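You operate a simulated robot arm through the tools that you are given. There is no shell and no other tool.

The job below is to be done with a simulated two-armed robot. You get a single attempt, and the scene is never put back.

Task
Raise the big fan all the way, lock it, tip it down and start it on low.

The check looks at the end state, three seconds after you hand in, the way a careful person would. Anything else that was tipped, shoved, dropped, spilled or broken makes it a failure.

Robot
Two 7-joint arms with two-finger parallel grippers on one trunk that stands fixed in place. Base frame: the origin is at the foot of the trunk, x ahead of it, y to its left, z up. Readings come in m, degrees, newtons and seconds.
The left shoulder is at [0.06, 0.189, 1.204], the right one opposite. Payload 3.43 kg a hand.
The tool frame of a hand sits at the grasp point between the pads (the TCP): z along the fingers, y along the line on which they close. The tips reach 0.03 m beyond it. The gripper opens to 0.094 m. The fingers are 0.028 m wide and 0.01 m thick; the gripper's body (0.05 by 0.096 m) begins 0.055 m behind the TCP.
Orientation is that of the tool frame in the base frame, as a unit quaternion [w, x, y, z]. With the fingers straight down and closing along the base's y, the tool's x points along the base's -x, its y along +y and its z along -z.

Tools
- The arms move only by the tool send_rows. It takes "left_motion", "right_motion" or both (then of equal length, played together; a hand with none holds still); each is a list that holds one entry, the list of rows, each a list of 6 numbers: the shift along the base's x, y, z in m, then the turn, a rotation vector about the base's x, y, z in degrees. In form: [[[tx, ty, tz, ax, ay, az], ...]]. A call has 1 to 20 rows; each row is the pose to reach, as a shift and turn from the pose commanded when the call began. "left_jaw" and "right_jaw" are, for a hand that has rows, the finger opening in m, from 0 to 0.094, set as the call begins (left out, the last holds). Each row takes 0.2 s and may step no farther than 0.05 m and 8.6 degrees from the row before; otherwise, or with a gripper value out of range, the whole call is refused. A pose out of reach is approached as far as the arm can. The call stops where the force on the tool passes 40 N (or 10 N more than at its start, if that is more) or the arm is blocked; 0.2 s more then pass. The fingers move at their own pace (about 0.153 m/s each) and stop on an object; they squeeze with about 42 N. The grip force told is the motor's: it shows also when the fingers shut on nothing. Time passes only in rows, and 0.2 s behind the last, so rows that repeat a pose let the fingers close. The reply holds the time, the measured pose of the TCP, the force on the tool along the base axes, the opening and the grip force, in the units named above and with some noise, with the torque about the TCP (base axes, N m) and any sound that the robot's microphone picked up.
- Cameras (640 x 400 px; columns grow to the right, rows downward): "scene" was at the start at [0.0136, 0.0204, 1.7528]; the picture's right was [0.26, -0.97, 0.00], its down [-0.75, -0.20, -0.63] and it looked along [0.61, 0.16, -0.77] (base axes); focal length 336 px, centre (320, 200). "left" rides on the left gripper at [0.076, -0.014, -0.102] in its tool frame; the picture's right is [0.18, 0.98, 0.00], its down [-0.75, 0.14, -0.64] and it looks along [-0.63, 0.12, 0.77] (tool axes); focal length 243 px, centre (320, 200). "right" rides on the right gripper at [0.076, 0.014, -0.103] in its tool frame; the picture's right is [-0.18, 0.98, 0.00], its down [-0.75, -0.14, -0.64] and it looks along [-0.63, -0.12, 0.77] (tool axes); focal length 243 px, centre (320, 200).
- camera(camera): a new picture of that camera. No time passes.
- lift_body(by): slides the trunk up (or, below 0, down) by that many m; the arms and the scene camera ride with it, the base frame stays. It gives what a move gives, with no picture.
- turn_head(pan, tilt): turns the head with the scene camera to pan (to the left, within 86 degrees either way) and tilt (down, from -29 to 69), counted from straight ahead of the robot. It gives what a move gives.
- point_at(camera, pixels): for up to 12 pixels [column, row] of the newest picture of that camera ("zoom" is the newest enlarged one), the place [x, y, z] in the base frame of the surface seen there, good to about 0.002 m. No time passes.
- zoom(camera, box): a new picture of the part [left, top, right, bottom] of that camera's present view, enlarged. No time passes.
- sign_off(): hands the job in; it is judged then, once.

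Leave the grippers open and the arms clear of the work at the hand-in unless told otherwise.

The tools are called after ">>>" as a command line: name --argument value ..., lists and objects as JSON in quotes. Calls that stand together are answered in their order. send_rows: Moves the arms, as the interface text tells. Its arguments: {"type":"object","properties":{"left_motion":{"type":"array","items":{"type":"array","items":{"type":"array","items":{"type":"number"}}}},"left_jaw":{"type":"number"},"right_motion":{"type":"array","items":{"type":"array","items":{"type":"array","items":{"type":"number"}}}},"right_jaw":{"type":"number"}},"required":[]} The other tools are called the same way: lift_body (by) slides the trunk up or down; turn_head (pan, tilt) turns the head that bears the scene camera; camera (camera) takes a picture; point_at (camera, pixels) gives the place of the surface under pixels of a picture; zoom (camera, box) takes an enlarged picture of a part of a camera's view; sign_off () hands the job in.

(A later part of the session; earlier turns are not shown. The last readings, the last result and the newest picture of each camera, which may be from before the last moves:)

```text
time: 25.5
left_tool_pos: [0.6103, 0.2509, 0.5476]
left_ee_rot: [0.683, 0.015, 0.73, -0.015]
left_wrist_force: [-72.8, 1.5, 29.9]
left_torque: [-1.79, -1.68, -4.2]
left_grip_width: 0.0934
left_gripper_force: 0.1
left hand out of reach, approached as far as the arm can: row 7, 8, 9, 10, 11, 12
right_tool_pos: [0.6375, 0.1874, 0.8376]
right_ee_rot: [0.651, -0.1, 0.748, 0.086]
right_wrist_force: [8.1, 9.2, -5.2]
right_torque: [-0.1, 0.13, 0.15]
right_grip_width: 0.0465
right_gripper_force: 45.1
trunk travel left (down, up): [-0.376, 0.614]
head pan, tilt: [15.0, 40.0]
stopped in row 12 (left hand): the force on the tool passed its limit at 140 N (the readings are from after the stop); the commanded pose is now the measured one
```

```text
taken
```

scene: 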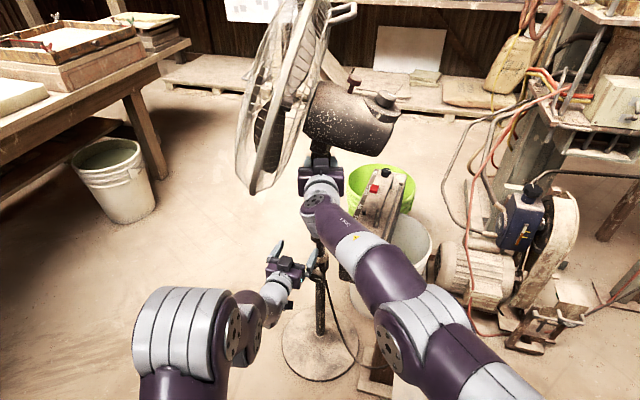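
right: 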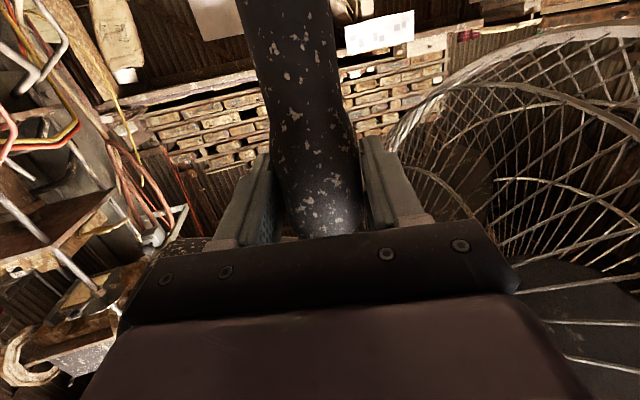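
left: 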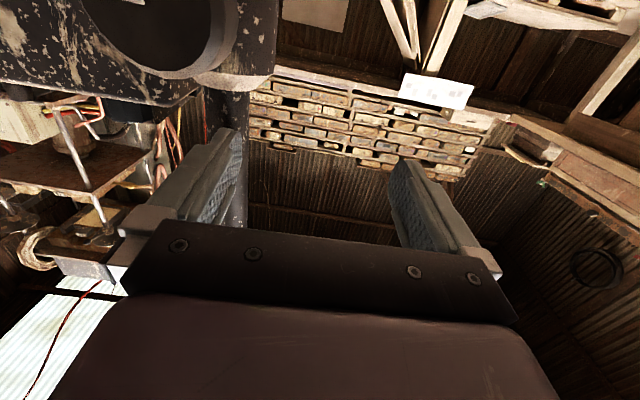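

The left arm ran wide ("out of reach") and one finger pressed on the pole: force −73 N along x, hand at (0.610, 0.251, 0.548). The fan still stands. I back straight off in small steps.

>>> send_rows --left_motion '[[[-0.015, 0.0, 0, 0, 0, 0], [-0.03, 0.01, 0, 0, 0, 0]]]'

>>> camera --camera "scene"

>>> zoom --camera "scene" --box '[250, 220, 380, 320]'

>>> camera --camera "left"

```text
time: 26.0
left_tool_pos: [0.6092, 0.2493, 0.5474]
left_ee_rot: [0.683, 0.014, 0.73, -0.015]
left_wrist_force: [-60.4, 7.5, 22.9]
left_torque: [-1.37, -1.3, -3.22]
left_grip_width: 0.0909
left_gripper_force: 0.0
left hand out of reach, approached as far as the arm can: row 1, 2
right_tool_pos: [0.6381, 0.1865, 0.8364]
right_ee_rot: [0.651, -0.1, 0.747, 0.086]
right_wrist_force: [-18.4, 3.3, -2.0]
right_torque: [0.39, -0.39, 0.44]
right_grip_width: 0.0457
right_gripper_force: 44.6
trunk travel left (down, up): [-0.376, 0.614]
head pan, tilt: [15.0, 40.0]
stopped in row 2 (left hand): the force on the tool passed its limit at 90 N (the readings are from after the stop); the commanded pose is now the measured one
```

```text
taken
```

scene: 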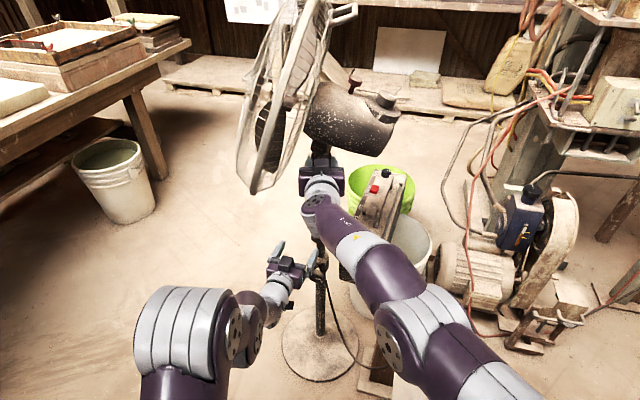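

```text
4.00 times, centred on (315, 270) of scene
```

zoom: 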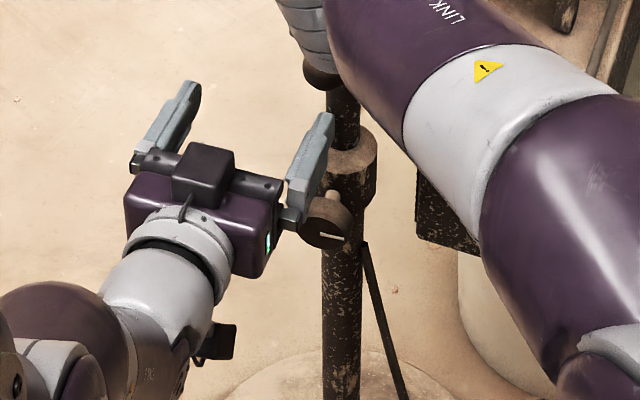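

```text
taken
```

left: 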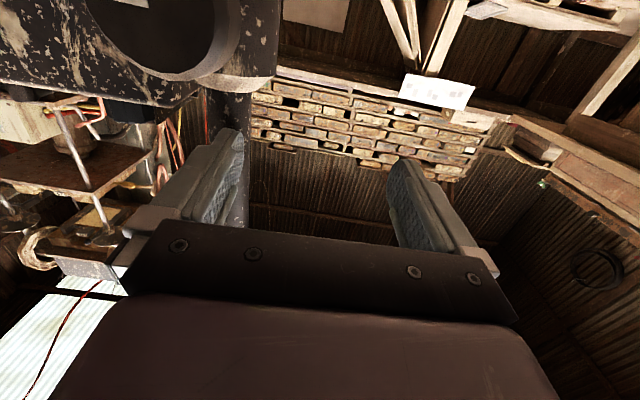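

Moving straight back is out of reach for the folded arm, while the −y finger still presses on the collar's left-front side. I move it sideways to the left (+y), which leads away from the knob and pole.

>>> send_rows --left_motion '[[[0.0, 0.015, 0, 0, 0, 0], [0.0, 0.03, 0, 0, 0, 0]]]'

>>> zoom --camera "scene" --box '[250, 220, 380, 320]'

```text
time: 26.4
left_tool_pos: [0.6107, 0.2517, 0.5463]
left_ee_rot: [0.684, 0.023, 0.729, -0.021]
left_wrist_force: [-42.0, 4.9, 18.1]
left_torque: [-1.12, -0.97, -2.32]
left_grip_width: 0.0924
left_gripper_force: 0.0
right_tool_pos: [0.6378, 0.1858, 0.8365]
right_ee_rot: [0.651, -0.101, 0.747, 0.087]
right_wrist_force: [-25.2, -5.3, 1.1]
right_torque: [-0.09, -0.5, 0.3]
right_grip_width: 0.0458
right_gripper_force: 45.1
trunk travel left (down, up): [-0.376, 0.614]
head pan, tilt: [15.0, 40.0]
stopped in row 1 (left hand): the force on the tool passed its limit at 86 N (the readings are from after the stop); the commanded pose is now the measured one
```

```text
4.00 times, centred on (315, 270) of scene
```

zoom: 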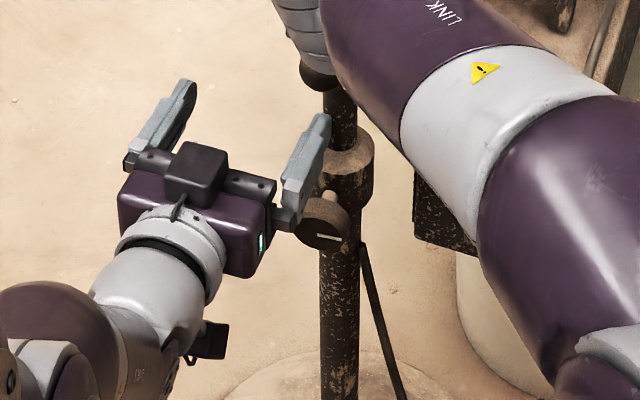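

The −y fingertip is pressing on the pole front with ~40 N. I turn the hand slightly clockwise (yaw −7°), which draws that fingertip backward, off the pole.

>>> send_rows --left_motion '[[[0.0, 0.0, 0, 0, 0, -4], [0.0, 0.004, 0, 0, 0, -8]]]'

>>> zoom --camera "scene" --box '[250, 220, 380, 320]'

```text
time: 26.7
left_tool_pos: [0.6125, 0.2517, 0.5467]
left_ee_rot: [0.684, 0.029, 0.729, -0.026]
left_wrist_force: [-24.9, 6.6, 11.3]
left_torque: [-0.69, -0.54, -1.27]
left_grip_width: 0.0917
left_gripper_force: 0.0
right_tool_pos: [0.637, 0.1862, 0.8389]
right_ee_rot: [0.651, -0.101, 0.747, 0.088]
right_wrist_force: [-34.6, -14.1, 2.3]
right_torque: [0.12, -0.93, 0.25]
right_grip_width: 0.0455
right_gripper_force: 45.0
trunk travel left (down, up): [-0.376, 0.614]
head pan, tilt: [15.0, 40.0]
stopped in row 1 (right hand): the force on the tool passed its limit at 49 N (the readings are from after the stop); the commanded pose is now the measured one
```

```text
4.00 times, centred on (315, 270) of scene
```

zoom: 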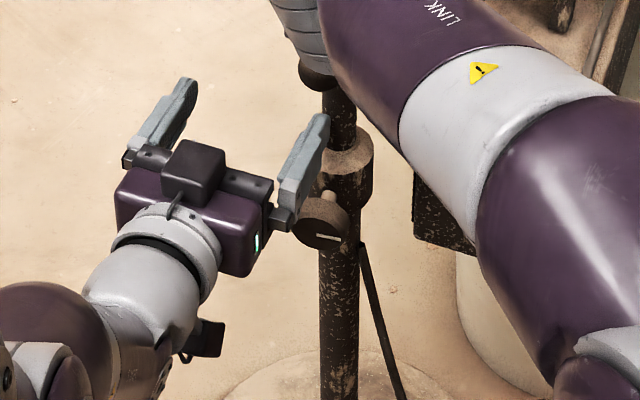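

The left force is falling (25 N) but now the right hand carries load from the pole. I check whether the pole or the base has moved by reading the same spots as before.

>>> camera --camera "scene"

>>> point_at --camera "scene" --pixels '[[320, 300], [320, 320], [310, 350], [318, 281], [318, 268], [385, 97], [353, 78], [395, 350], [350, 360], [320, 378]]'

>>> zoom --camera "scene" --box '[250, 250, 420, 390]'

```text
taken
```

scene: 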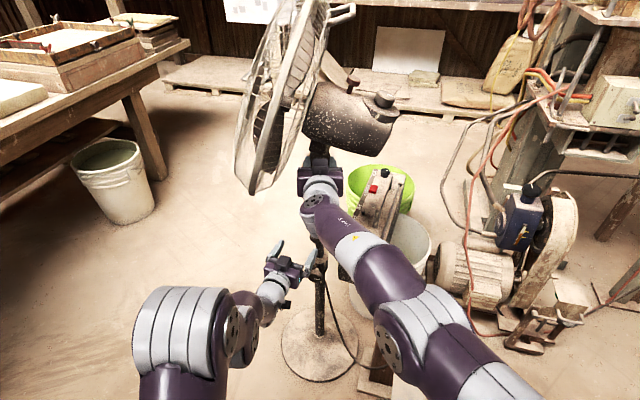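

```text
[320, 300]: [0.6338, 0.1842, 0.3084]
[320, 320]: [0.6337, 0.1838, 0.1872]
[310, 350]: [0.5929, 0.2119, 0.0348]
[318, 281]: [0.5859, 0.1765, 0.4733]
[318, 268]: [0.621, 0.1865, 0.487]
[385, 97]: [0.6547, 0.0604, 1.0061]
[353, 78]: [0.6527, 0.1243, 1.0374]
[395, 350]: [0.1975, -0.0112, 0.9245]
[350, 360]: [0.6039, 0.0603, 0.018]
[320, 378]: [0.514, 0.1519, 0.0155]
```

```text
2.86 times, centred on (335, 320) of scene
```

zoom: 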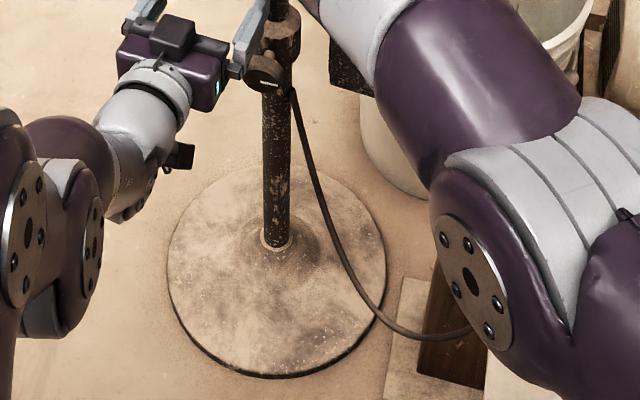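

The stand itself has not moved (pole still at x 0.634). I keep relieving: the left hand yaws a bit more, and the right hand yields 3 mm in the direction it's being pushed.

>>> send_rows --left_motion '[[[0.0, 0.0, 0.0, 0, 0, -3]]]' --right_motion '[[[-0.003, -0.0015, 0, 0, 0, 0]]]'

```text
time: 27.1
left_tool_pos: [0.6153, 0.2522, 0.5474]
left_ee_rot: [0.682, 0.05, 0.728, -0.045]
left_wrist_force: [-10.5, 4.9, 11.3]
left_torque: [-0.71, -0.36, -0.5]
left_grip_width: 0.0916
left_gripper_force: 0.1
right_tool_pos: [0.636, 0.1864, 0.8368]
right_ee_rot: [0.651, -0.101, 0.747, 0.088]
right_wrist_force: [-18.0, -2.4, 8.1]
right_torque: [0.12, -0.45, 0.0]
right_grip_width: 0.0459
right_gripper_force: 45.5
trunk travel left (down, up): [-0.376, 0.614]
head pan, tilt: [15.0, 40.0]
```

Forces drop (left 10 N, right 18 N). I continue: the left hand moves up and left a little, since it is pushed up and left; the right yields 2 mm more.

>>> send_rows --left_motion '[[[0.0, 0.005, 0.006, 0, 0, -2]]]' --right_motion '[[[-0.002, 0, 0.001, 0, 0, 0]]]'

```text
time: 27.5
left_tool_pos: [0.6152, 0.2583, 0.5495]
left_ee_rot: [0.679, 0.062, 0.729, -0.056]
left_wrist_force: [1.0, 0.1, -0.1]
left_torque: [0.0, 0.02, -0.03]
left_grip_width: 0.0939
left_gripper_force: 0.1
right_tool_pos: [0.6375, 0.1872, 0.8374]
right_ee_rot: [0.65, -0.1, 0.748, 0.088]
right_wrist_force: [-10.4, 2.0, 15.6]
right_torque: [0.43, -0.94, 0.23]
right_grip_width: 0.0457
right_gripper_force: 45.3
trunk travel left (down, up): [-0.376, 0.614]
head pan, tilt: [15.0, 40.0]
```

The left hand is free (forces near zero). I move it further left, away from the pole, in small checked steps.

>>> send_rows --left_motion '[[[0.0, 0.015, 0.0, 0, 0, 0], [0.0, 0.03, 0.0, 0, 0, 0]]]'

>>> camera --camera "scene"

>>> zoom --camera "scene" --box '[250, 130, 410, 290]'

>>> camera --camera "right"

```text
time: 28.1
left_tool_pos: [0.6162, 0.2875, 0.5506]
left_ee_rot: [0.677, 0.061, 0.731, -0.055]
left_wrist_force: [-0.2, 0.6, 0.1]
left_torque: [-0.02, 0.02, 0.0]
left_grip_width: 0.094
left_gripper_force: 0.1
right_tool_pos: [0.6365, 0.1857, 0.836]
right_ee_rot: [0.65, -0.1, 0.748, 0.088]
right_wrist_force: [1.7, 7.0, 23.6]
right_torque: [0.47, -0.13, 0.1]
right_grip_width: 0.0459
right_gripper_force: 44.7
trunk travel left (down, up): [-0.376, 0.614]
head pan, tilt: [15.0, 40.0]
```

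```text
taken
```

scene: 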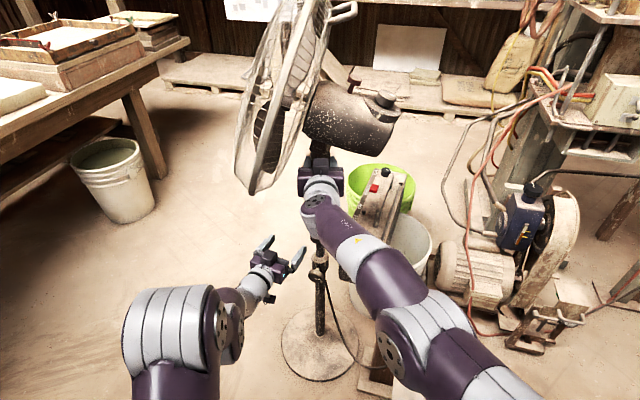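

```text
2.50 times, centred on (330, 210) of scene
```

zoom: 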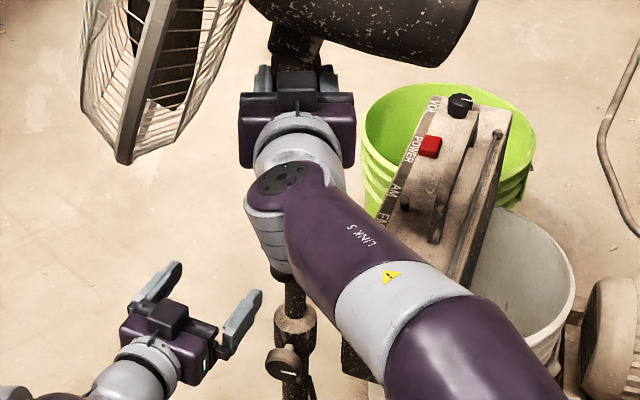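

```text
taken
```

right: 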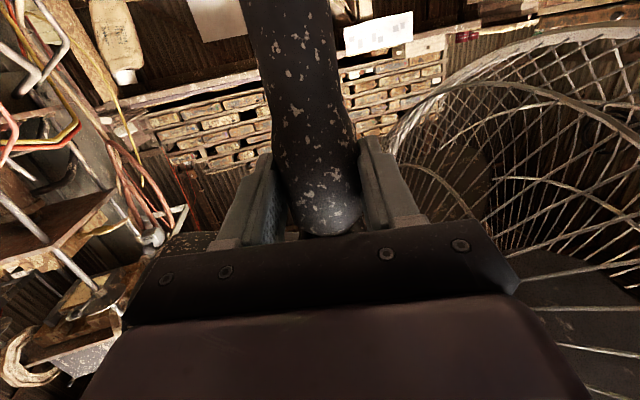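

The left hand is clear. The right grip still carries stray forces (24 N up), so I release the neck by opening to 0.064 m; the fan stands on its own clamp.

>>> send_rows --right_motion '[[[0, 0, 0, 0, 0, 0], [0, 0, 0, 0, 0, 0]]]' --right_jaw 0.066

>>> camera --camera "scene"

>>> point_at --camera "scene" --pixels '[[385, 97], [353, 78], [320, 300], [250, 190], [338, 13]]'

>>> camera --camera "left"

```text
time: 28.7
left_tool_pos: [0.6171, 0.2864, 0.5489]
left_ee_rot: [0.676, 0.061, 0.732, -0.056]
left_wrist_force: [-0.4, -0.5, -0.4]
left_torque: [0.04, -0.01, -0.02]
left_grip_width: 0.094
left_gripper_force: 0.2
right_tool_pos: [0.6384, 0.1862, 0.8312]
right_ee_rot: [0.647, -0.102, 0.751, 0.087]
right_wrist_force: [0.7, 0.5, -0.2]
right_torque: [0.03, 0.02, 0.01]
right_grip_width: 0.0662
right_gripper_force: 0.0
trunk travel left (down, up): [-0.376, 0.614]
head pan, tilt: [15.0, 40.0]
```

```text
taken
```

scene: 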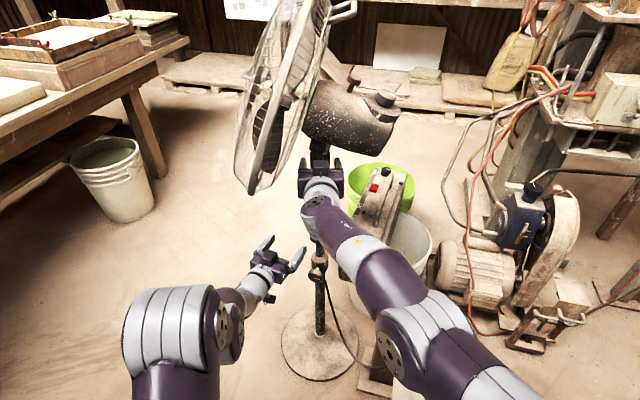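

```text
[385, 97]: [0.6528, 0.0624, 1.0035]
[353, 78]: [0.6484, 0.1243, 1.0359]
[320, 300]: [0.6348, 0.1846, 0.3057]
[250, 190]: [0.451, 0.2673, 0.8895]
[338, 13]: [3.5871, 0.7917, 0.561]
```

```text
taken
```

left: 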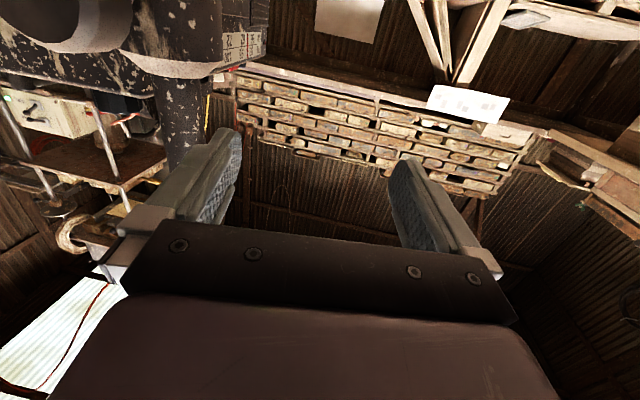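

The fan is back exactly where it was. I look at what the left camera shows on the collar (markings near (240, 45)) and read where the left elbow is.

>>> zoom --camera "left" --box '[0, 0, 280, 180]'

>>> point_at --camera "scene" --pixels '[[170, 295], [150, 370], [205, 340], [235, 300], [255, 285], [265, 265], [225, 345], [200, 390]]'

>>> zoom --camera "scene" --box '[285, 230, 355, 300]'

```text
2.22 times, centred on (140, 90) of left
```

zoom: 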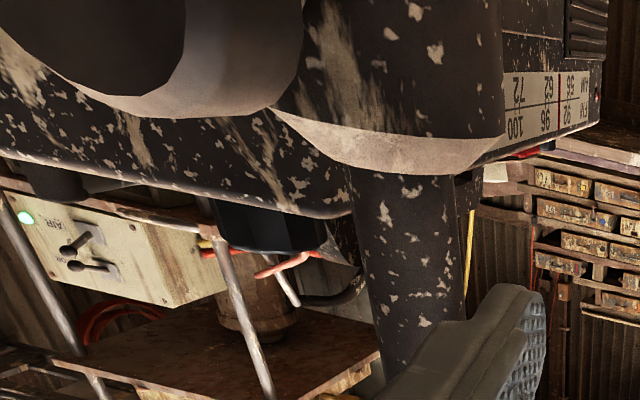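

```text
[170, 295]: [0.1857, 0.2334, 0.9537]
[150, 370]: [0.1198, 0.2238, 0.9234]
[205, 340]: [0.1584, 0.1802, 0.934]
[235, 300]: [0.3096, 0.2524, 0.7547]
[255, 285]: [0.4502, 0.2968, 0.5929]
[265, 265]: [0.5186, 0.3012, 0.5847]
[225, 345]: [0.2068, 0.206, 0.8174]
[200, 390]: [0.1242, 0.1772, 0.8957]
```

```text
5.71 times, centred on (320, 265) of scene
```

zoom: 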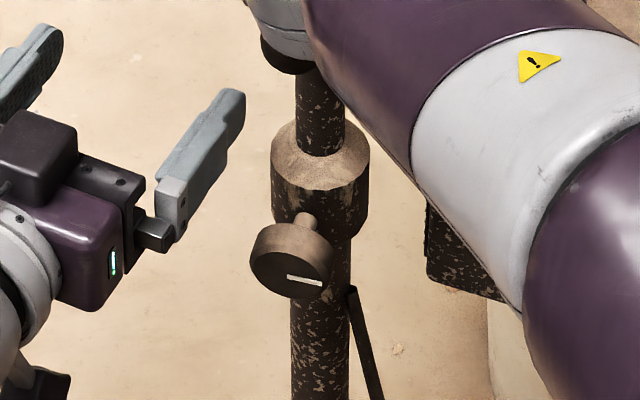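

The knob is unchanged, so nothing was damaged. With the shoulder this high, the left hand does better tilted down-forward than level. I bring the left hand back in small steps while pitching it down, and check that each call stays in reach.

>>> send_rows --left_motion '[[[-0.015, 0.0, 0.01, 0, 7, 0], [-0.03, 0.0, 0.02, 0, 14, 0], [-0.045, 0.0, 0.03, 0, 21, 0]]]'

```text
time: 29.5
left_tool_pos: [0.5688, 0.2862, 0.5771]
left_ee_rot: [0.533, 0.05, 0.842, -0.067]
left_wrist_force: [-0.1, 0.5, 0.1]
left_torque: [-0.01, 0.01, -0.04]
left_grip_width: 0.0943
left_gripper_force: 0.0
right_tool_pos: [0.6378, 0.186, 0.8319]
right_ee_rot: [0.647, -0.102, 0.75, 0.089]
right_wrist_force: [-0.4, -0.8, -0.5]
right_torque: [-0.01, 0.0, -0.02]
right_grip_width: 0.0661
right_gripper_force: 0.0
trunk travel left (down, up): [-0.376, 0.614]
head pan, tilt: [15.0, 40.0]
```

In reach and clear: the left hand now points 25° down, yaw −10°. I bring it to yaw 0 in front of the knob, first back, then right, then down to (0.527, 0.188, 0.529).

>>> send_rows --left_motion '[[[-0.022, 0, 0, 0, 0, 3.5], [-0.042, -0.01, 0, 0, 0, 7], [-0.042, -0.035, -0.01, 0, 0, 10.6]]]'

>>> camera --camera "left"

>>> camera --camera "scene"

```text
time: 30.3
left_tool_pos: [0.528, 0.2532, 0.5693]
left_ee_rot: [0.537, -0.028, 0.843, -0.017]
left_wrist_force: [0.0, -0.3, 0.4]
left_torque: [0.01, 0.01, -0.01]
left_grip_width: 0.0941
left_gripper_force: 0.1
right_tool_pos: [0.6378, 0.1869, 0.8331]
right_ee_rot: [0.648, -0.102, 0.75, 0.088]
right_wrist_force: [-0.2, 0.1, 0.2]
right_torque: [0.03, 0.0, 0.01]
right_grip_width: 0.0661
right_gripper_force: 0.0
trunk travel left (down, up): [-0.376, 0.614]
head pan, tilt: [15.0, 40.0]
```

```text
taken
```

left: 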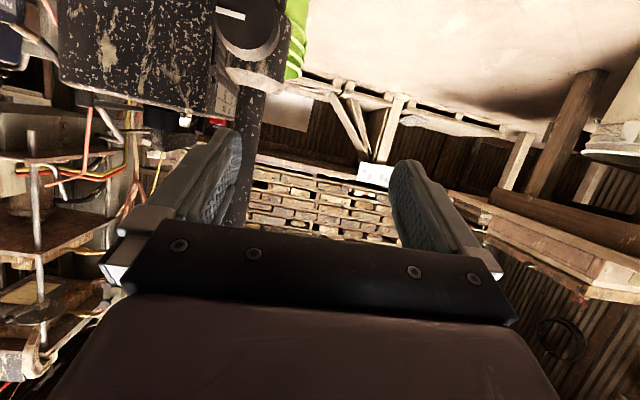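

```text
taken
```

scene: 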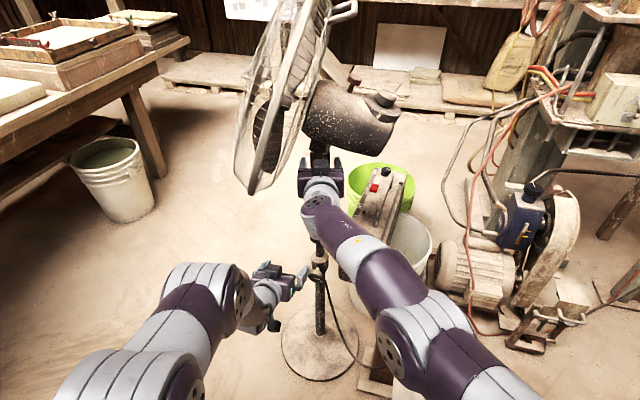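

Yaw is now 0 and all is in reach. I slide right and down to stand right in front of the knob.

>>> send_rows --left_motion '[[[0, -0.03, -0.015, 0, 0, 0], [0, -0.05, -0.03, 0, 0, 0], [0, -0.065, -0.04, 0, 0, 0]]]'

>>> camera --camera "left"

>>> zoom --camera "scene" --box '[260, 220, 380, 320]'

```text
time: 31.1
left_tool_pos: [0.5218, 0.2495, 0.5521]
left_ee_rot: [0.537, -0.025, 0.843, -0.021]
left_wrist_force: [-0.1, 0.5, 1.1]
left_torque: [-0.02, -0.03, 0.02]
left_grip_width: 0.0941
left_gripper_force: 0.1
left hand out of reach, approached as far as the arm can: row 1, 2, 3
right_tool_pos: [0.6384, 0.1858, 0.8334]
right_ee_rot: [0.647, -0.101, 0.751, 0.087]
right_wrist_force: [0.0, -0.9, -0.3]
right_torque: [-0.02, 0.02, 0.01]
right_grip_width: 0.066
right_gripper_force: 0.1
trunk travel left (down, up): [-0.376, 0.614]
head pan, tilt: [15.0, 40.0]
```

```text
taken
```

left: 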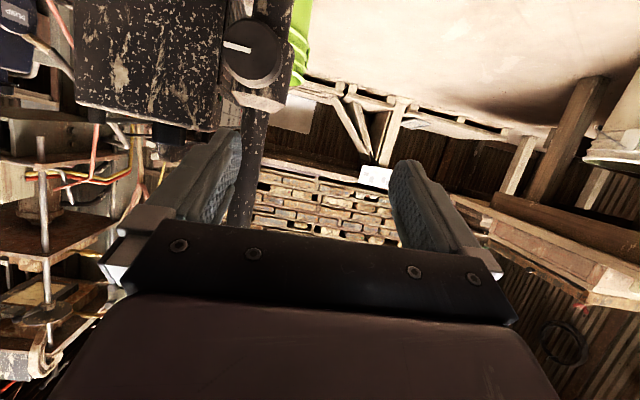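

```text
4.00 times, centred on (320, 270) of scene
```

zoom: 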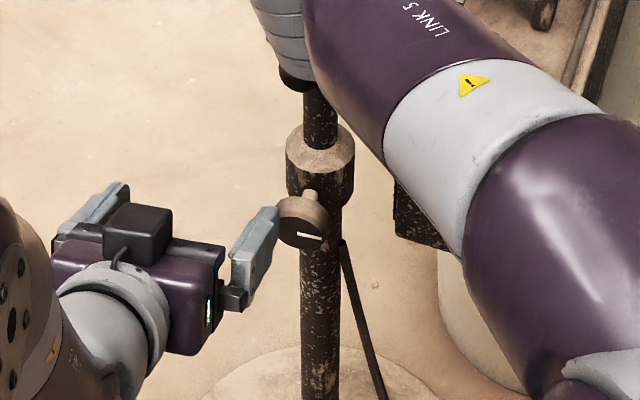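

The left hand can't come further inward at this trunk height (limit at y≈0.25). I'll lower the trunk instead. First I pull the right hand straight back off the neck, then to the right, clear of the lever.

>>> send_rows --right_motion '[[[-0.03, -0.008, 0.003, 0, 0, 0], [-0.06, -0.016, 0.003, 0, 0, 0], [-0.09, -0.024, 0.003, 0, 0, 0], [-0.12, -0.032, 0.003, 0, 0, 0], [-0.14, -0.06, 0.003, 0, 0, 0], [-0.15, -0.1, 0.003, 0, 0, 0], [-0.15, -0.14, 0.003, 0, 0, 0], [-0.15, -0.18, 0.003, 0, 0, 0]]]'

>>> camera --camera "scene"

```text
time: 32.9
left_tool_pos: [0.5218, 0.2486, 0.5519]
left_ee_rot: [0.537, -0.024, 0.843, -0.022]
left_wrist_force: [0.2, -0.3, -0.5]
left_torque: [-0.06, -0.03, 0.02]
left_grip_width: 0.0937
left_gripper_force: 0.1
right_tool_pos: [0.552, 0.0489, 0.788]
right_ee_rot: [0.647, -0.101, 0.75, 0.088]
right_wrist_force: [0.1, 0.0, -0.2]
right_torque: [-0.02, -0.02, 0.0]
right_grip_width: 0.0661
right_gripper_force: 0.0
right hand out of reach, approached as far as the arm can: row 5, 6, 7, 8
trunk travel left (down, up): [-0.376, 0.614]
head pan, tilt: [15.0, 40.0]
```

```text
taken
```

scene: 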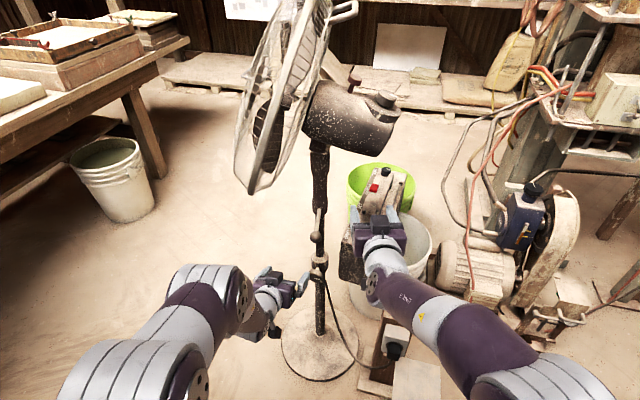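

Both hands are clear of the fan: right at (0.552, 0.049, 0.788), left at (0.522, 0.249, 0.552). Below them nothing is in the way for 0.2 m. I lower the trunk by 0.2.

>>> lift_body --by -0.2

>>> camera --camera "scene"

```text
time: 35.1
left_tool_pos: [0.5214, 0.2489, 0.3519]
left_ee_rot: [0.537, -0.025, 0.843, -0.021]
left_wrist_force: [0.6, 0.1, 0.1]
left_torque: [0.03, -0.01, -0.01]
left_grip_width: 0.094
left_gripper_force: 0.2
right_tool_pos: [0.5515, 0.0508, 0.5881]
right_ee_rot: [0.648, -0.101, 0.749, 0.088]
right_wrist_force: [-0.2, 0.7, 0.5]
right_torque: [0.0, -0.02, -0.01]
right_grip_width: 0.0658
right_gripper_force: 0.1
trunk travel left (down, up): [-0.176, 0.814]
head pan, tilt: [15.0, 40.0]
```

```text
taken
```

scene: 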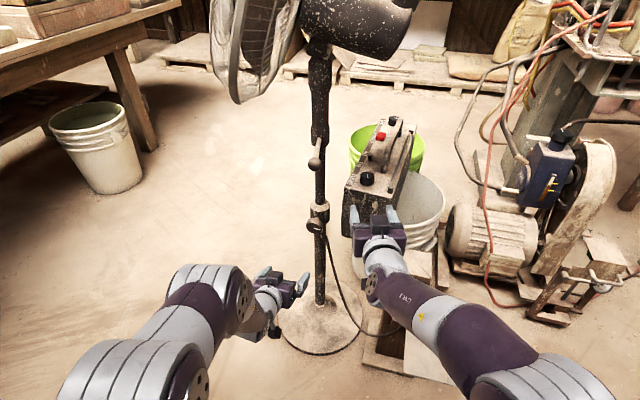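

Shoulders are now at z≈0.504. I raise the left hand by 0.15 m to z≈0.50, levelling it by 15° on the way, staying left of the pole.

>>> send_rows --left_motion '[[[-0.01, 0.0, 0.04, 0, -4, 0], [-0.02, 0.0, 0.08, 0, -8, 0], [-0.02, 0.0, 0.12, 0, -12, 0], [-0.02, 0.0, 0.15, 0, -16, 0]]]'

```text
time: 36.1
left_tool_pos: [0.5208, 0.2504, 0.5063]
left_ee_rot: [0.647, -0.022, 0.762, -0.025]
left_wrist_force: [-0.6, -0.2, -0.5]
left_torque: [0.0, -0.01, 0.01]
left_grip_width: 0.0941
left_gripper_force: 0.0
left hand out of reach, approached as far as the arm can: row 4
right_tool_pos: [0.5507, 0.0498, 0.587]
right_ee_rot: [0.648, -0.101, 0.75, 0.088]
right_wrist_force: [-0.4, -0.7, 0.3]
right_torque: [0.0, -0.05, -0.03]
right_grip_width: 0.066
right_gripper_force: 0.0
trunk travel left (down, up): [-0.176, 0.814]
head pan, tilt: [15.0, 40.0]
```

Now at (0.521, 0.250, 0.506), pointing 9° down. I try sliding right toward the knob's line in small steps.

>>> send_rows --left_motion '[[[0.003, -0.02, 0.0, 0, 0, 0], [0.003, -0.04, 0.0, 0, 0, 0]]]'

>>> zoom --camera "scene" --box '[240, 150, 400, 300]'

```text
time: 36.7
left_tool_pos: [0.522, 0.2428, 0.5065]
left_ee_rot: [0.649, -0.019, 0.76, -0.028]
left_wrist_force: [0.5, -0.5, -0.6]
left_torque: [0.01, -0.02, -0.03]
left_grip_width: 0.094
left_gripper_force: 0.0
left hand out of reach, approached as far as the arm can: row 1, 2
right_tool_pos: [0.5511, 0.0497, 0.5861]
right_ee_rot: [0.648, -0.101, 0.75, 0.088]
right_wrist_force: [-0.1, 0.3, 0.5]
right_torque: [0.01, 0.05, -0.01]
right_grip_width: 0.0661
right_gripper_force: 0.0
trunk travel left (down, up): [-0.176, 0.814]
head pan, tilt: [15.0, 40.0]
```

```text
2.67 times, centred on (320, 225) of scene
```

zoom: 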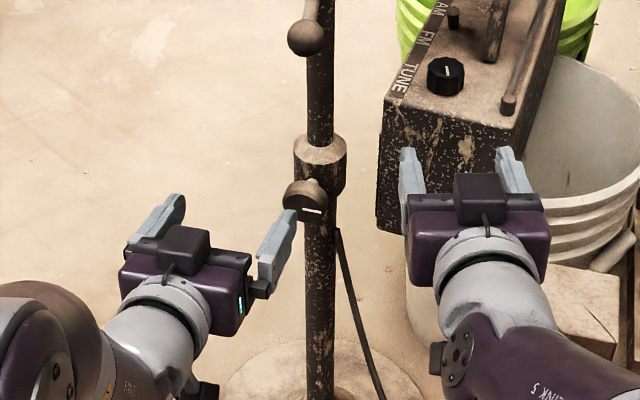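

The left hand still binds at y≈0.243. I read where its elbow is now to judge which way the arm is folded.

>>> camera --camera "scene"

>>> point_at --camera "scene" --pixels '[[210, 285], [240, 290], [180, 320], [120, 370], [195, 385], [265, 295], [500, 340], [430, 305], [570, 380]]'

>>> turn_head --pan 35 --tilt 68

>>> camera --camera "scene"

```text
taken
```

scene: 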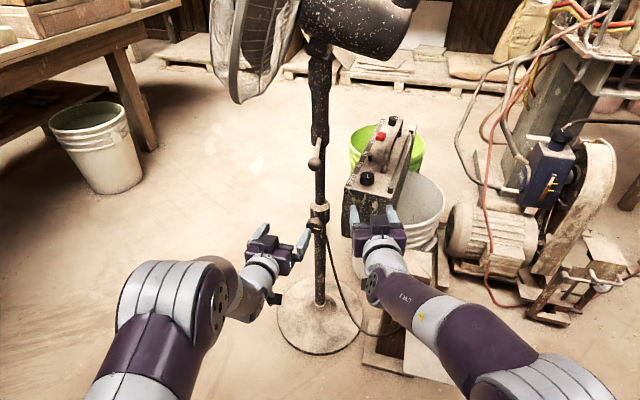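

```text
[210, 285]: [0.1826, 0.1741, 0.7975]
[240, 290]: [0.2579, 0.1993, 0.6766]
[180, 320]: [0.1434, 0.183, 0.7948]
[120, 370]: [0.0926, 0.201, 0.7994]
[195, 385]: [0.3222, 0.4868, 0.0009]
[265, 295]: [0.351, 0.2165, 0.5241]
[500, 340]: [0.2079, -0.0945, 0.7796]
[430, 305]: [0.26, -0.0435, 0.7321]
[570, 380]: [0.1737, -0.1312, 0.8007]
```

```text
time: 37.6
left_tool_pos: [0.5234, 0.2428, 0.5054]
left_ee_rot: [0.649, -0.02, 0.76, -0.027]
left_wrist_force: [0.0, 0.2, 0.2]
left_torque: [0.01, 0.01, 0.0]
left_grip_width: 0.0943
left_gripper_force: 0.1
right_tool_pos: [0.5509, 0.051, 0.588]
right_ee_rot: [0.647, -0.102, 0.751, 0.088]
right_wrist_force: [-0.1, 0.0, -0.8]
right_torque: [0.01, 0.0, -0.04]
right_grip_width: 0.0661
right_gripper_force: 0.1
trunk travel left (down, up): [-0.176, 0.814]
head pan, tilt: [35.0, 68.0]
```

```text
taken
```

scene: 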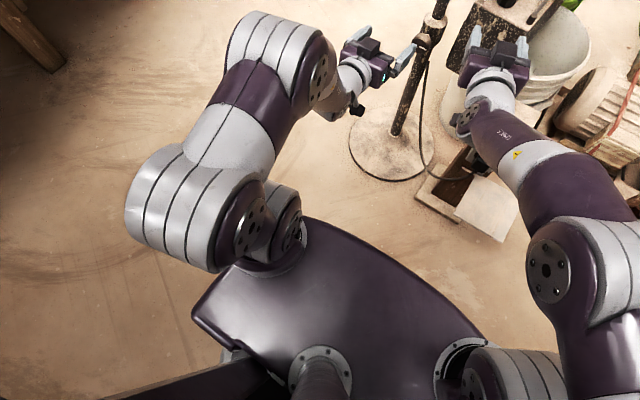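

The elbow stands forward and high, so the hand binds only when pulled close. In front of the knob (x≈0.585) it should have room. I go up to z 0.56 (above the knob and collar top), then forward to x 0.583, still short of the pole front at 0.638.

>>> send_rows --left_motion '[[[0, 0.0, 0.03, 0, 0, 0], [0.005, 0.0, 0.056, 0, 0, 0], [0.03, 0.0, 0.056, 0, 0, 0], [0.058, 0.0, 0.056, 0, 0, 0]]]'

>>> turn_head --pan 15 --tilt 45

>>> camera --camera "scene"

```text
time: 38.6
left_tool_pos: [0.5816, 0.2442, 0.561]
left_ee_rot: [0.65, -0.023, 0.76, -0.024]
left_wrist_force: [0.2, -0.4, -0.2]
left_torque: [-0.04, 0.0, 0.01]
left_grip_width: 0.0939
left_gripper_force: 0.1
right_tool_pos: [0.5514, 0.0497, 0.5882]
right_ee_rot: [0.648, -0.101, 0.75, 0.087]
right_wrist_force: [0.5, -0.2, 0.3]
right_torque: [-0.01, 0.02, -0.02]
right_grip_width: 0.0656
right_gripper_force: 0.0
trunk travel left (down, up): [-0.176, 0.814]
head pan, tilt: [35.0, 68.0]
```

```text
time: 39.5
left_tool_pos: [0.5801, 0.2433, 0.561]
left_ee_rot: [0.648, -0.021, 0.761, -0.026]
left_wrist_force: [0.1, 0.0, 0.3]
left_torque: [-0.04, 0.03, -0.01]
left_grip_width: 0.0942
left_gripper_force: 0.0
right_tool_pos: [0.5511, 0.0506, 0.5882]
right_ee_rot: [0.647, -0.101, 0.75, 0.088]
right_wrist_force: [0.1, 0.1, 0.0]
right_torque: [0.0, -0.01, -0.02]
right_grip_width: 0.0661
right_gripper_force: 0.1
trunk travel left (down, up): [-0.176, 0.814]
head pan, tilt: [15.0, 45.0]
```

```text
taken
```

scene: 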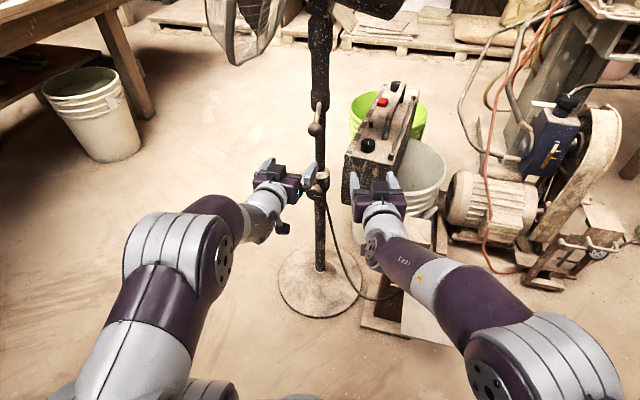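

In reach here. I slide right 0.054 m at this height (fingertips at x≈0.61, pole front at 0.638).

>>> send_rows --left_motion '[[[0, -0.02, 0.0, 0, 0, 0], [0, -0.04, 0.0, 0, 0, 0], [0, -0.055, 0.0, 0, 0, 0]]]'

>>> zoom --camera "scene" --box '[240, 130, 400, 260]'

>>> camera --camera "left"

```text
time: 40.3
left_tool_pos: [0.5901, 0.2326, 0.5585]
left_ee_rot: [0.648, -0.018, 0.761, -0.029]
left_wrist_force: [0.8, -0.5, 0.6]
left_torque: [0.0, 0.05, -0.03]
left_grip_width: 0.0941
left_gripper_force: 0.1
left hand out of reach, approached as far as the arm can: row 1, 2, 3
right_tool_pos: [0.5513, 0.0488, 0.589]
right_ee_rot: [0.647, -0.101, 0.75, 0.088]
right_wrist_force: [-0.4, -0.6, 0.3]
right_torque: [0.0, 0.0, -0.02]
right_grip_width: 0.0657
right_gripper_force: 0.0
trunk travel left (down, up): [-0.176, 0.814]
head pan, tilt: [15.0, 45.0]
```

```text
3.08 times, centred on (320, 195) of scene
```

zoom: 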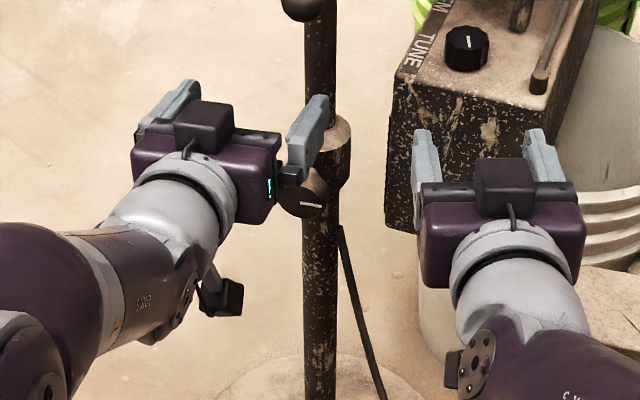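

```text
taken
```

left: 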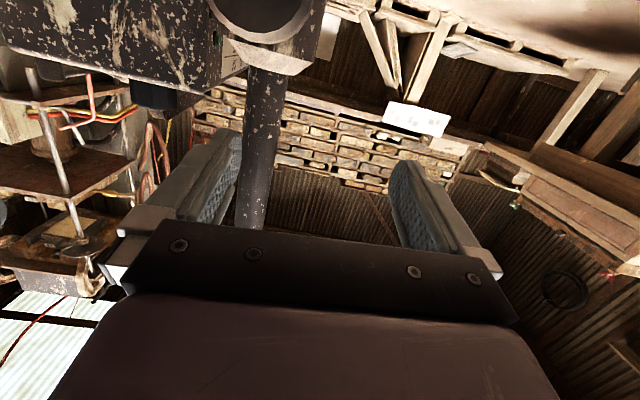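

Inward motion binds with the hand straight; the right arm managed it when yawed inward. I yaw the left hand 12° to the right while moving inward, with the fingertip kept short of the pole.

>>> send_rows --left_motion '[[[-0.01, 0.0, 0.003, 0, 0, -6], [-0.015, -0.01, 0.003, 0, 0, -12], [-0.015, -0.03, 0.003, 0, 0, -15]]]'

```text
time: 41.1
left_tool_pos: [0.5778, 0.2022, 0.5623]
left_ee_rot: [0.64, 0.079, 0.756, -0.111]
left_wrist_force: [0.1, -0.2, 0.5]
left_torque: [-0.02, 0.01, 0.02]
left_grip_width: 0.094
left_gripper_force: 0.1
right_tool_pos: [0.5509, 0.0493, 0.587]
right_ee_rot: [0.647, -0.101, 0.75, 0.087]
right_wrist_force: [0.4, -0.2, 0.2]
right_torque: [-0.03, -0.01, 0.02]
right_grip_width: 0.0661
right_gripper_force: 0.1
trunk travel left (down, up): [-0.176, 0.814]
head pan, tilt: [15.0, 45.0]
```

That works: left at (0.578, 0.202, 0.562), yaw −16°. I re-measure the knob disk from the scene camera before descending on it.

>>> zoom --camera "scene" --box '[290, 150, 350, 210]'

>>> camera --camera "left"

```text
6.67 times, centred on (320, 180) of scene
```

zoom: 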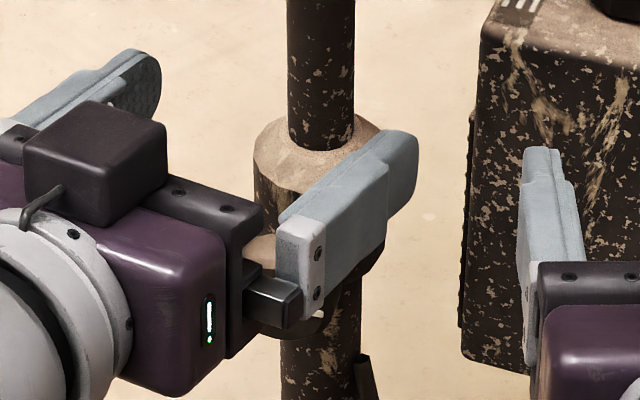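

```text
taken
```

left: 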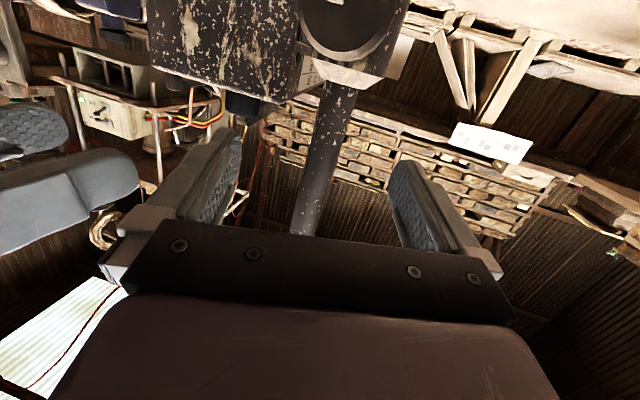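

The knob shows at the top of the left view near (345, 25). I read its place from there.

>>> point_at --camera "left" --pixels '[[345, 10], [345, 30], [312, 20], [380, 20], [345, 48], [340, 72], [318, 150], [310, 65], [385, 70]]'

```text
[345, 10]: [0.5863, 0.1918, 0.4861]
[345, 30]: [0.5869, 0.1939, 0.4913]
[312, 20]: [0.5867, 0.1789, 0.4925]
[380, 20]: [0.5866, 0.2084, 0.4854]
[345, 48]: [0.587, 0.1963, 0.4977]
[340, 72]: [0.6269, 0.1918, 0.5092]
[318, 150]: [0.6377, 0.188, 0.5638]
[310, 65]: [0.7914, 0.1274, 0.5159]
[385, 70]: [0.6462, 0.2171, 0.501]
```

The knob disk is centred near (0.594, 0.189, 0.488), radius about 0.019. I lower the open left fingers straddling it: to (0.584, 0.190, 0.490).

>>> send_rows --left_motion '[[[0.0, -0.012, 0.0, 0, 0, 0], [0.003, -0.012, -0.036, 0, 0, 0], [0.006, -0.012, -0.072, 0, 0, 0]]]'

>>> zoom --camera "scene" --box '[280, 140, 360, 220]'

>>> camera --camera "left"

```text
time: 41.9
left_tool_pos: [0.5829, 0.1909, 0.4876]
left_ee_rot: [0.641, 0.079, 0.755, -0.11]
left_wrist_force: [-0.4, 0.0, 0.5]
left_torque: [0.02, 0.03, 0.02]
left_grip_width: 0.0939
left_gripper_force: 0.0
right_tool_pos: [0.5518, 0.0493, 0.5882]
right_ee_rot: [0.648, -0.101, 0.75, 0.087]
right_wrist_force: [-0.3, 0.6, 0.1]
right_torque: [-0.04, -0.04, -0.02]
right_grip_width: 0.0658
right_gripper_force: 0.1
trunk travel left (down, up): [-0.176, 0.814]
head pan, tilt: [15.0, 45.0]
```

```text
5.00 times, centred on (320, 180) of scene
```

zoom: 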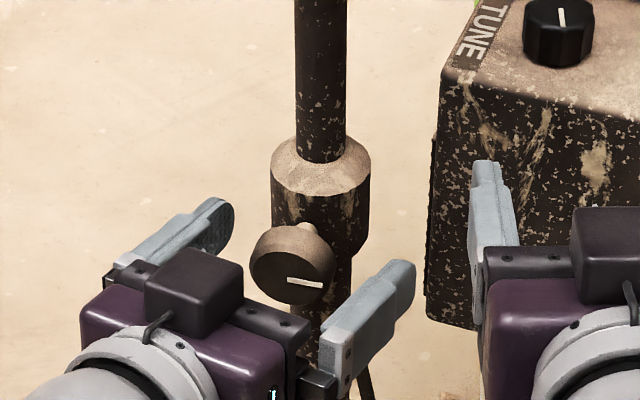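

```text
taken
```

left: 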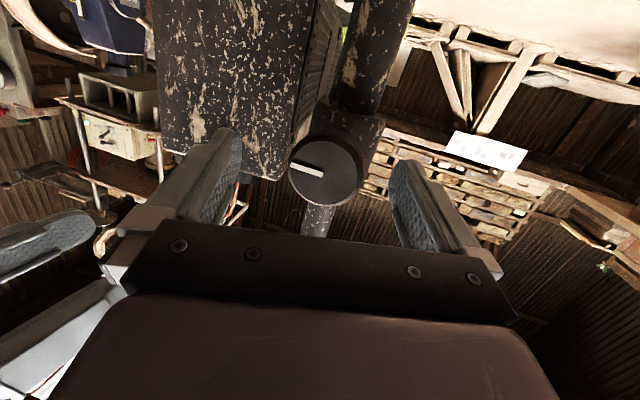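

The knob sits between the fingers. I read the disk's centre and edges once more from the left view (disk at about (325, 168)).

>>> point_at --camera "left" --pixels '[[325, 168], [292, 168], [358, 168], [325, 138], [325, 200], [305, 166], [345, 115]]'

```text
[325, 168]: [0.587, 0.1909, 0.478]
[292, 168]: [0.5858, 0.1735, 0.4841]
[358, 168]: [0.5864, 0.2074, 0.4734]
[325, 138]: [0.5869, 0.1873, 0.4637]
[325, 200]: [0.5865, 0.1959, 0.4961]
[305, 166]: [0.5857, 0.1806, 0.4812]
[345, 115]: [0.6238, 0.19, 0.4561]
```

The disk's true centre is (0.587, 0.191, 0.480). Before gripping it, I return the right hand to the neck: first straight up to z≈0.84 beside the fan.

>>> send_rows --right_motion '[[[-0.01, 0.0, 0.045, 0, 0, 0], [-0.02, 0.0, 0.09, 0, 0, 0], [-0.03, 0.0, 0.135, 0, 0, 0], [-0.03, 0.0, 0.18, 0, 0, 0], [-0.03, 0.0, 0.225, 0, 0, 0], [-0.03, 0.0, 0.25, 0, 0, 0]]]'

```text
time: 43.3
left_tool_pos: [0.5836, 0.1905, 0.489]
left_ee_rot: [0.64, 0.078, 0.757, -0.11]
left_wrist_force: [-0.6, 0.9, -0.3]
left_torque: [0.02, 0.01, -0.02]
left_grip_width: 0.094
left_gripper_force: 0.1
right_tool_pos: [0.5213, 0.0493, 0.8369]
right_ee_rot: [0.647, -0.101, 0.75, 0.088]
right_wrist_force: [-0.3, -0.8, 0.0]
right_torque: [0.03, 0.04, 0.01]
right_grip_width: 0.0662
right_gripper_force: 0.0
trunk travel left (down, up): [-0.176, 0.814]
head pan, tilt: [15.0, 45.0]
```

In reach. I move left to line up with the neck at (0.543, 0.158, 0.837), checking before entering.

>>> send_rows --right_motion '[[[0.0, 0.035, 0.0, 0, 0, 0], [0.005, 0.07, 0.0, 0, 0, 0], [0.012, 0.109, 0.0, 0, 0, 0]]]'

>>> camera --camera "right"

```text
time: 44.1
left_tool_pos: [0.5851, 0.1903, 0.4889]
left_ee_rot: [0.64, 0.077, 0.757, -0.109]
left_wrist_force: [0.6, -0.7, -0.6]
left_torque: [-0.01, 0.02, 0.02]
left_grip_width: 0.0938
left_gripper_force: 0.0
right_tool_pos: [0.5345, 0.1628, 0.8385]
right_ee_rot: [0.648, -0.101, 0.75, 0.087]
right_wrist_force: [0.2, -0.4, 0.9]
right_torque: [0.0, -0.03, 0.01]
right_grip_width: 0.0661
right_gripper_force: 0.0
trunk travel left (down, up): [-0.176, 0.814]
head pan, tilt: [15.0, 45.0]
```

```text
taken
```

right: 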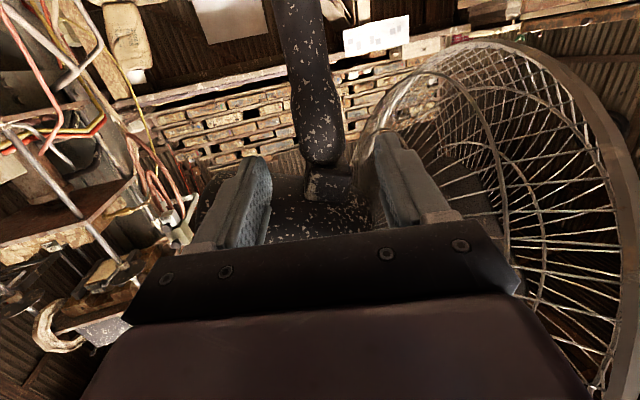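

The neck is between the fingers' lines. I advance 0.106 m to enclose it, then close.

>>> send_rows --right_motion '[[[0.01, 0.0, 0.0, 0, 0, 0], [0.04, 0.006, 0.0, 0, 0, 0], [0.07, 0.014, 0.0, 0, 0, 0], [0.09, 0.02, 0.0, 0, 0, 0], [0.106, 0.0245, 0.0, 0, 0, 0]]]'

>>> camera --camera "right"

```text
time: 45.3
left_tool_pos: [0.5843, 0.1902, 0.4893]
left_ee_rot: [0.64, 0.078, 0.757, -0.11]
left_wrist_force: [-0.6, -0.3, 0.9]
left_torque: [-0.02, 0.0, -0.01]
left_grip_width: 0.0939
left_gripper_force: 0.1
right_tool_pos: [0.6378, 0.1849, 0.8381]
right_ee_rot: [0.648, -0.101, 0.75, 0.087]
right_wrist_force: [-0.1, 0.1, 0.6]
right_torque: [0.0, 0.02, -0.02]
right_grip_width: 0.0662
right_gripper_force: 0.1
trunk travel left (down, up): [-0.176, 0.814]
head pan, tilt: [15.0, 45.0]
```

```text
taken
```

right: 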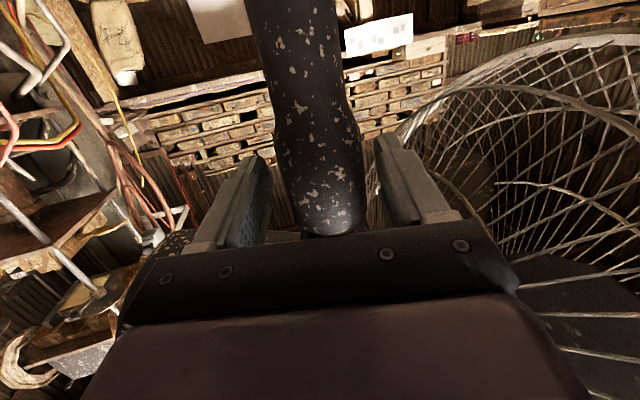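

The neck is nearly centred; I shift 2 mm left and close the right hand on it. At the same time the left hand drops 9 mm to centre on the knob.

>>> send_rows --right_motion '[[[0.002, 0.003, 0.0, 0, 0, 0], [0.002, 0.003, 0.0, 0, 0, 0], [0.002, 0.003, 0.0, 0, 0, 0]]]' --right_jaw 0.0 --left_motion '[[[0, 0.0, -0.009, 0, 0, 0], [0, 0.0, -0.009, 0, 0, 0], [0, 0.0, -0.009, 0, 0, 0]]]'

```text
time: 46.1
left_tool_pos: [0.5831, 0.1901, 0.4815]
left_ee_rot: [0.641, 0.077, 0.756, -0.108]
left_wrist_force: [0.4, -0.4, 0.6]
left_torque: [-0.01, 0.0, 0.03]
left_grip_width: 0.094
left_gripper_force: 0.1
right_tool_pos: [0.6393, 0.186, 0.838]
right_ee_rot: [0.649, -0.101, 0.749, 0.088]
right_wrist_force: [-31.0, -8.8, -7.6]
right_torque: [0.01, -0.01, 0.05]
right_grip_width: 0.0469
right_gripper_force: 44.7
trunk travel left (down, up): [-0.176, 0.814]
head pan, tilt: [15.0, 45.0]
```

The grip pushed the hand back (−31 N, width 0.047): the fingers hold slightly ahead of the neck's middle. I open, advance 6 mm along the tool, and close again.

>>> send_rows --right_motion '[[[0.0, 0.0, 0.0, 0, 0, 0], [0.0, 0.0, 0.0, 0, 0, 0], [0.006, 0.0015, 0.0, 0, 0, 0]]]' --right_jaw 0.066

>>> send_rows --right_motion '[[[0.0, 0.0, 0.0, 0, 0, 0], [0.0, 0.0, 0.0, 0, 0, 0], [0.0, 0.0, 0.0, 0, 0, 0]]]' --right_jaw 0.0

```text
time: 46.9
left_tool_pos: [0.5837, 0.1897, 0.4807]
left_ee_rot: [0.64, 0.078, 0.757, -0.11]
left_wrist_force: [0.6, -0.2, -0.2]
left_torque: [-0.03, -0.04, 0.02]
left_grip_width: 0.0938
left_gripper_force: 0.2
right_tool_pos: [0.6481, 0.1883, 0.8379]
right_ee_rot: [0.649, -0.1, 0.749, 0.087]
right_wrist_force: [0.1, -0.1, -0.2]
right_torque: [0.0, -0.01, 0.04]
right_grip_width: 0.066
right_gripper_force: 0.0
trunk travel left (down, up): [-0.176, 0.814]
head pan, tilt: [15.0, 45.0]
```

```text
time: 47.7
left_tool_pos: [0.5837, 0.1909, 0.4786]
left_ee_rot: [0.64, 0.077, 0.757, -0.109]
left_wrist_force: [-0.5, -0.1, 0.3]
left_torque: [0.01, -0.04, 0.01]
left_grip_width: 0.0943
left_gripper_force: 0.0
right_tool_pos: [0.6469, 0.1901, 0.8382]
right_ee_rot: [0.648, -0.101, 0.75, 0.087]
right_wrist_force: [1.5, 4.7, 1.8]
right_torque: [0.17, -0.07, 0.09]
right_grip_width: 0.05
right_gripper_force: 45.0
trunk travel left (down, up): [-0.176, 0.814]
head pan, tilt: [15.0, 45.0]
```

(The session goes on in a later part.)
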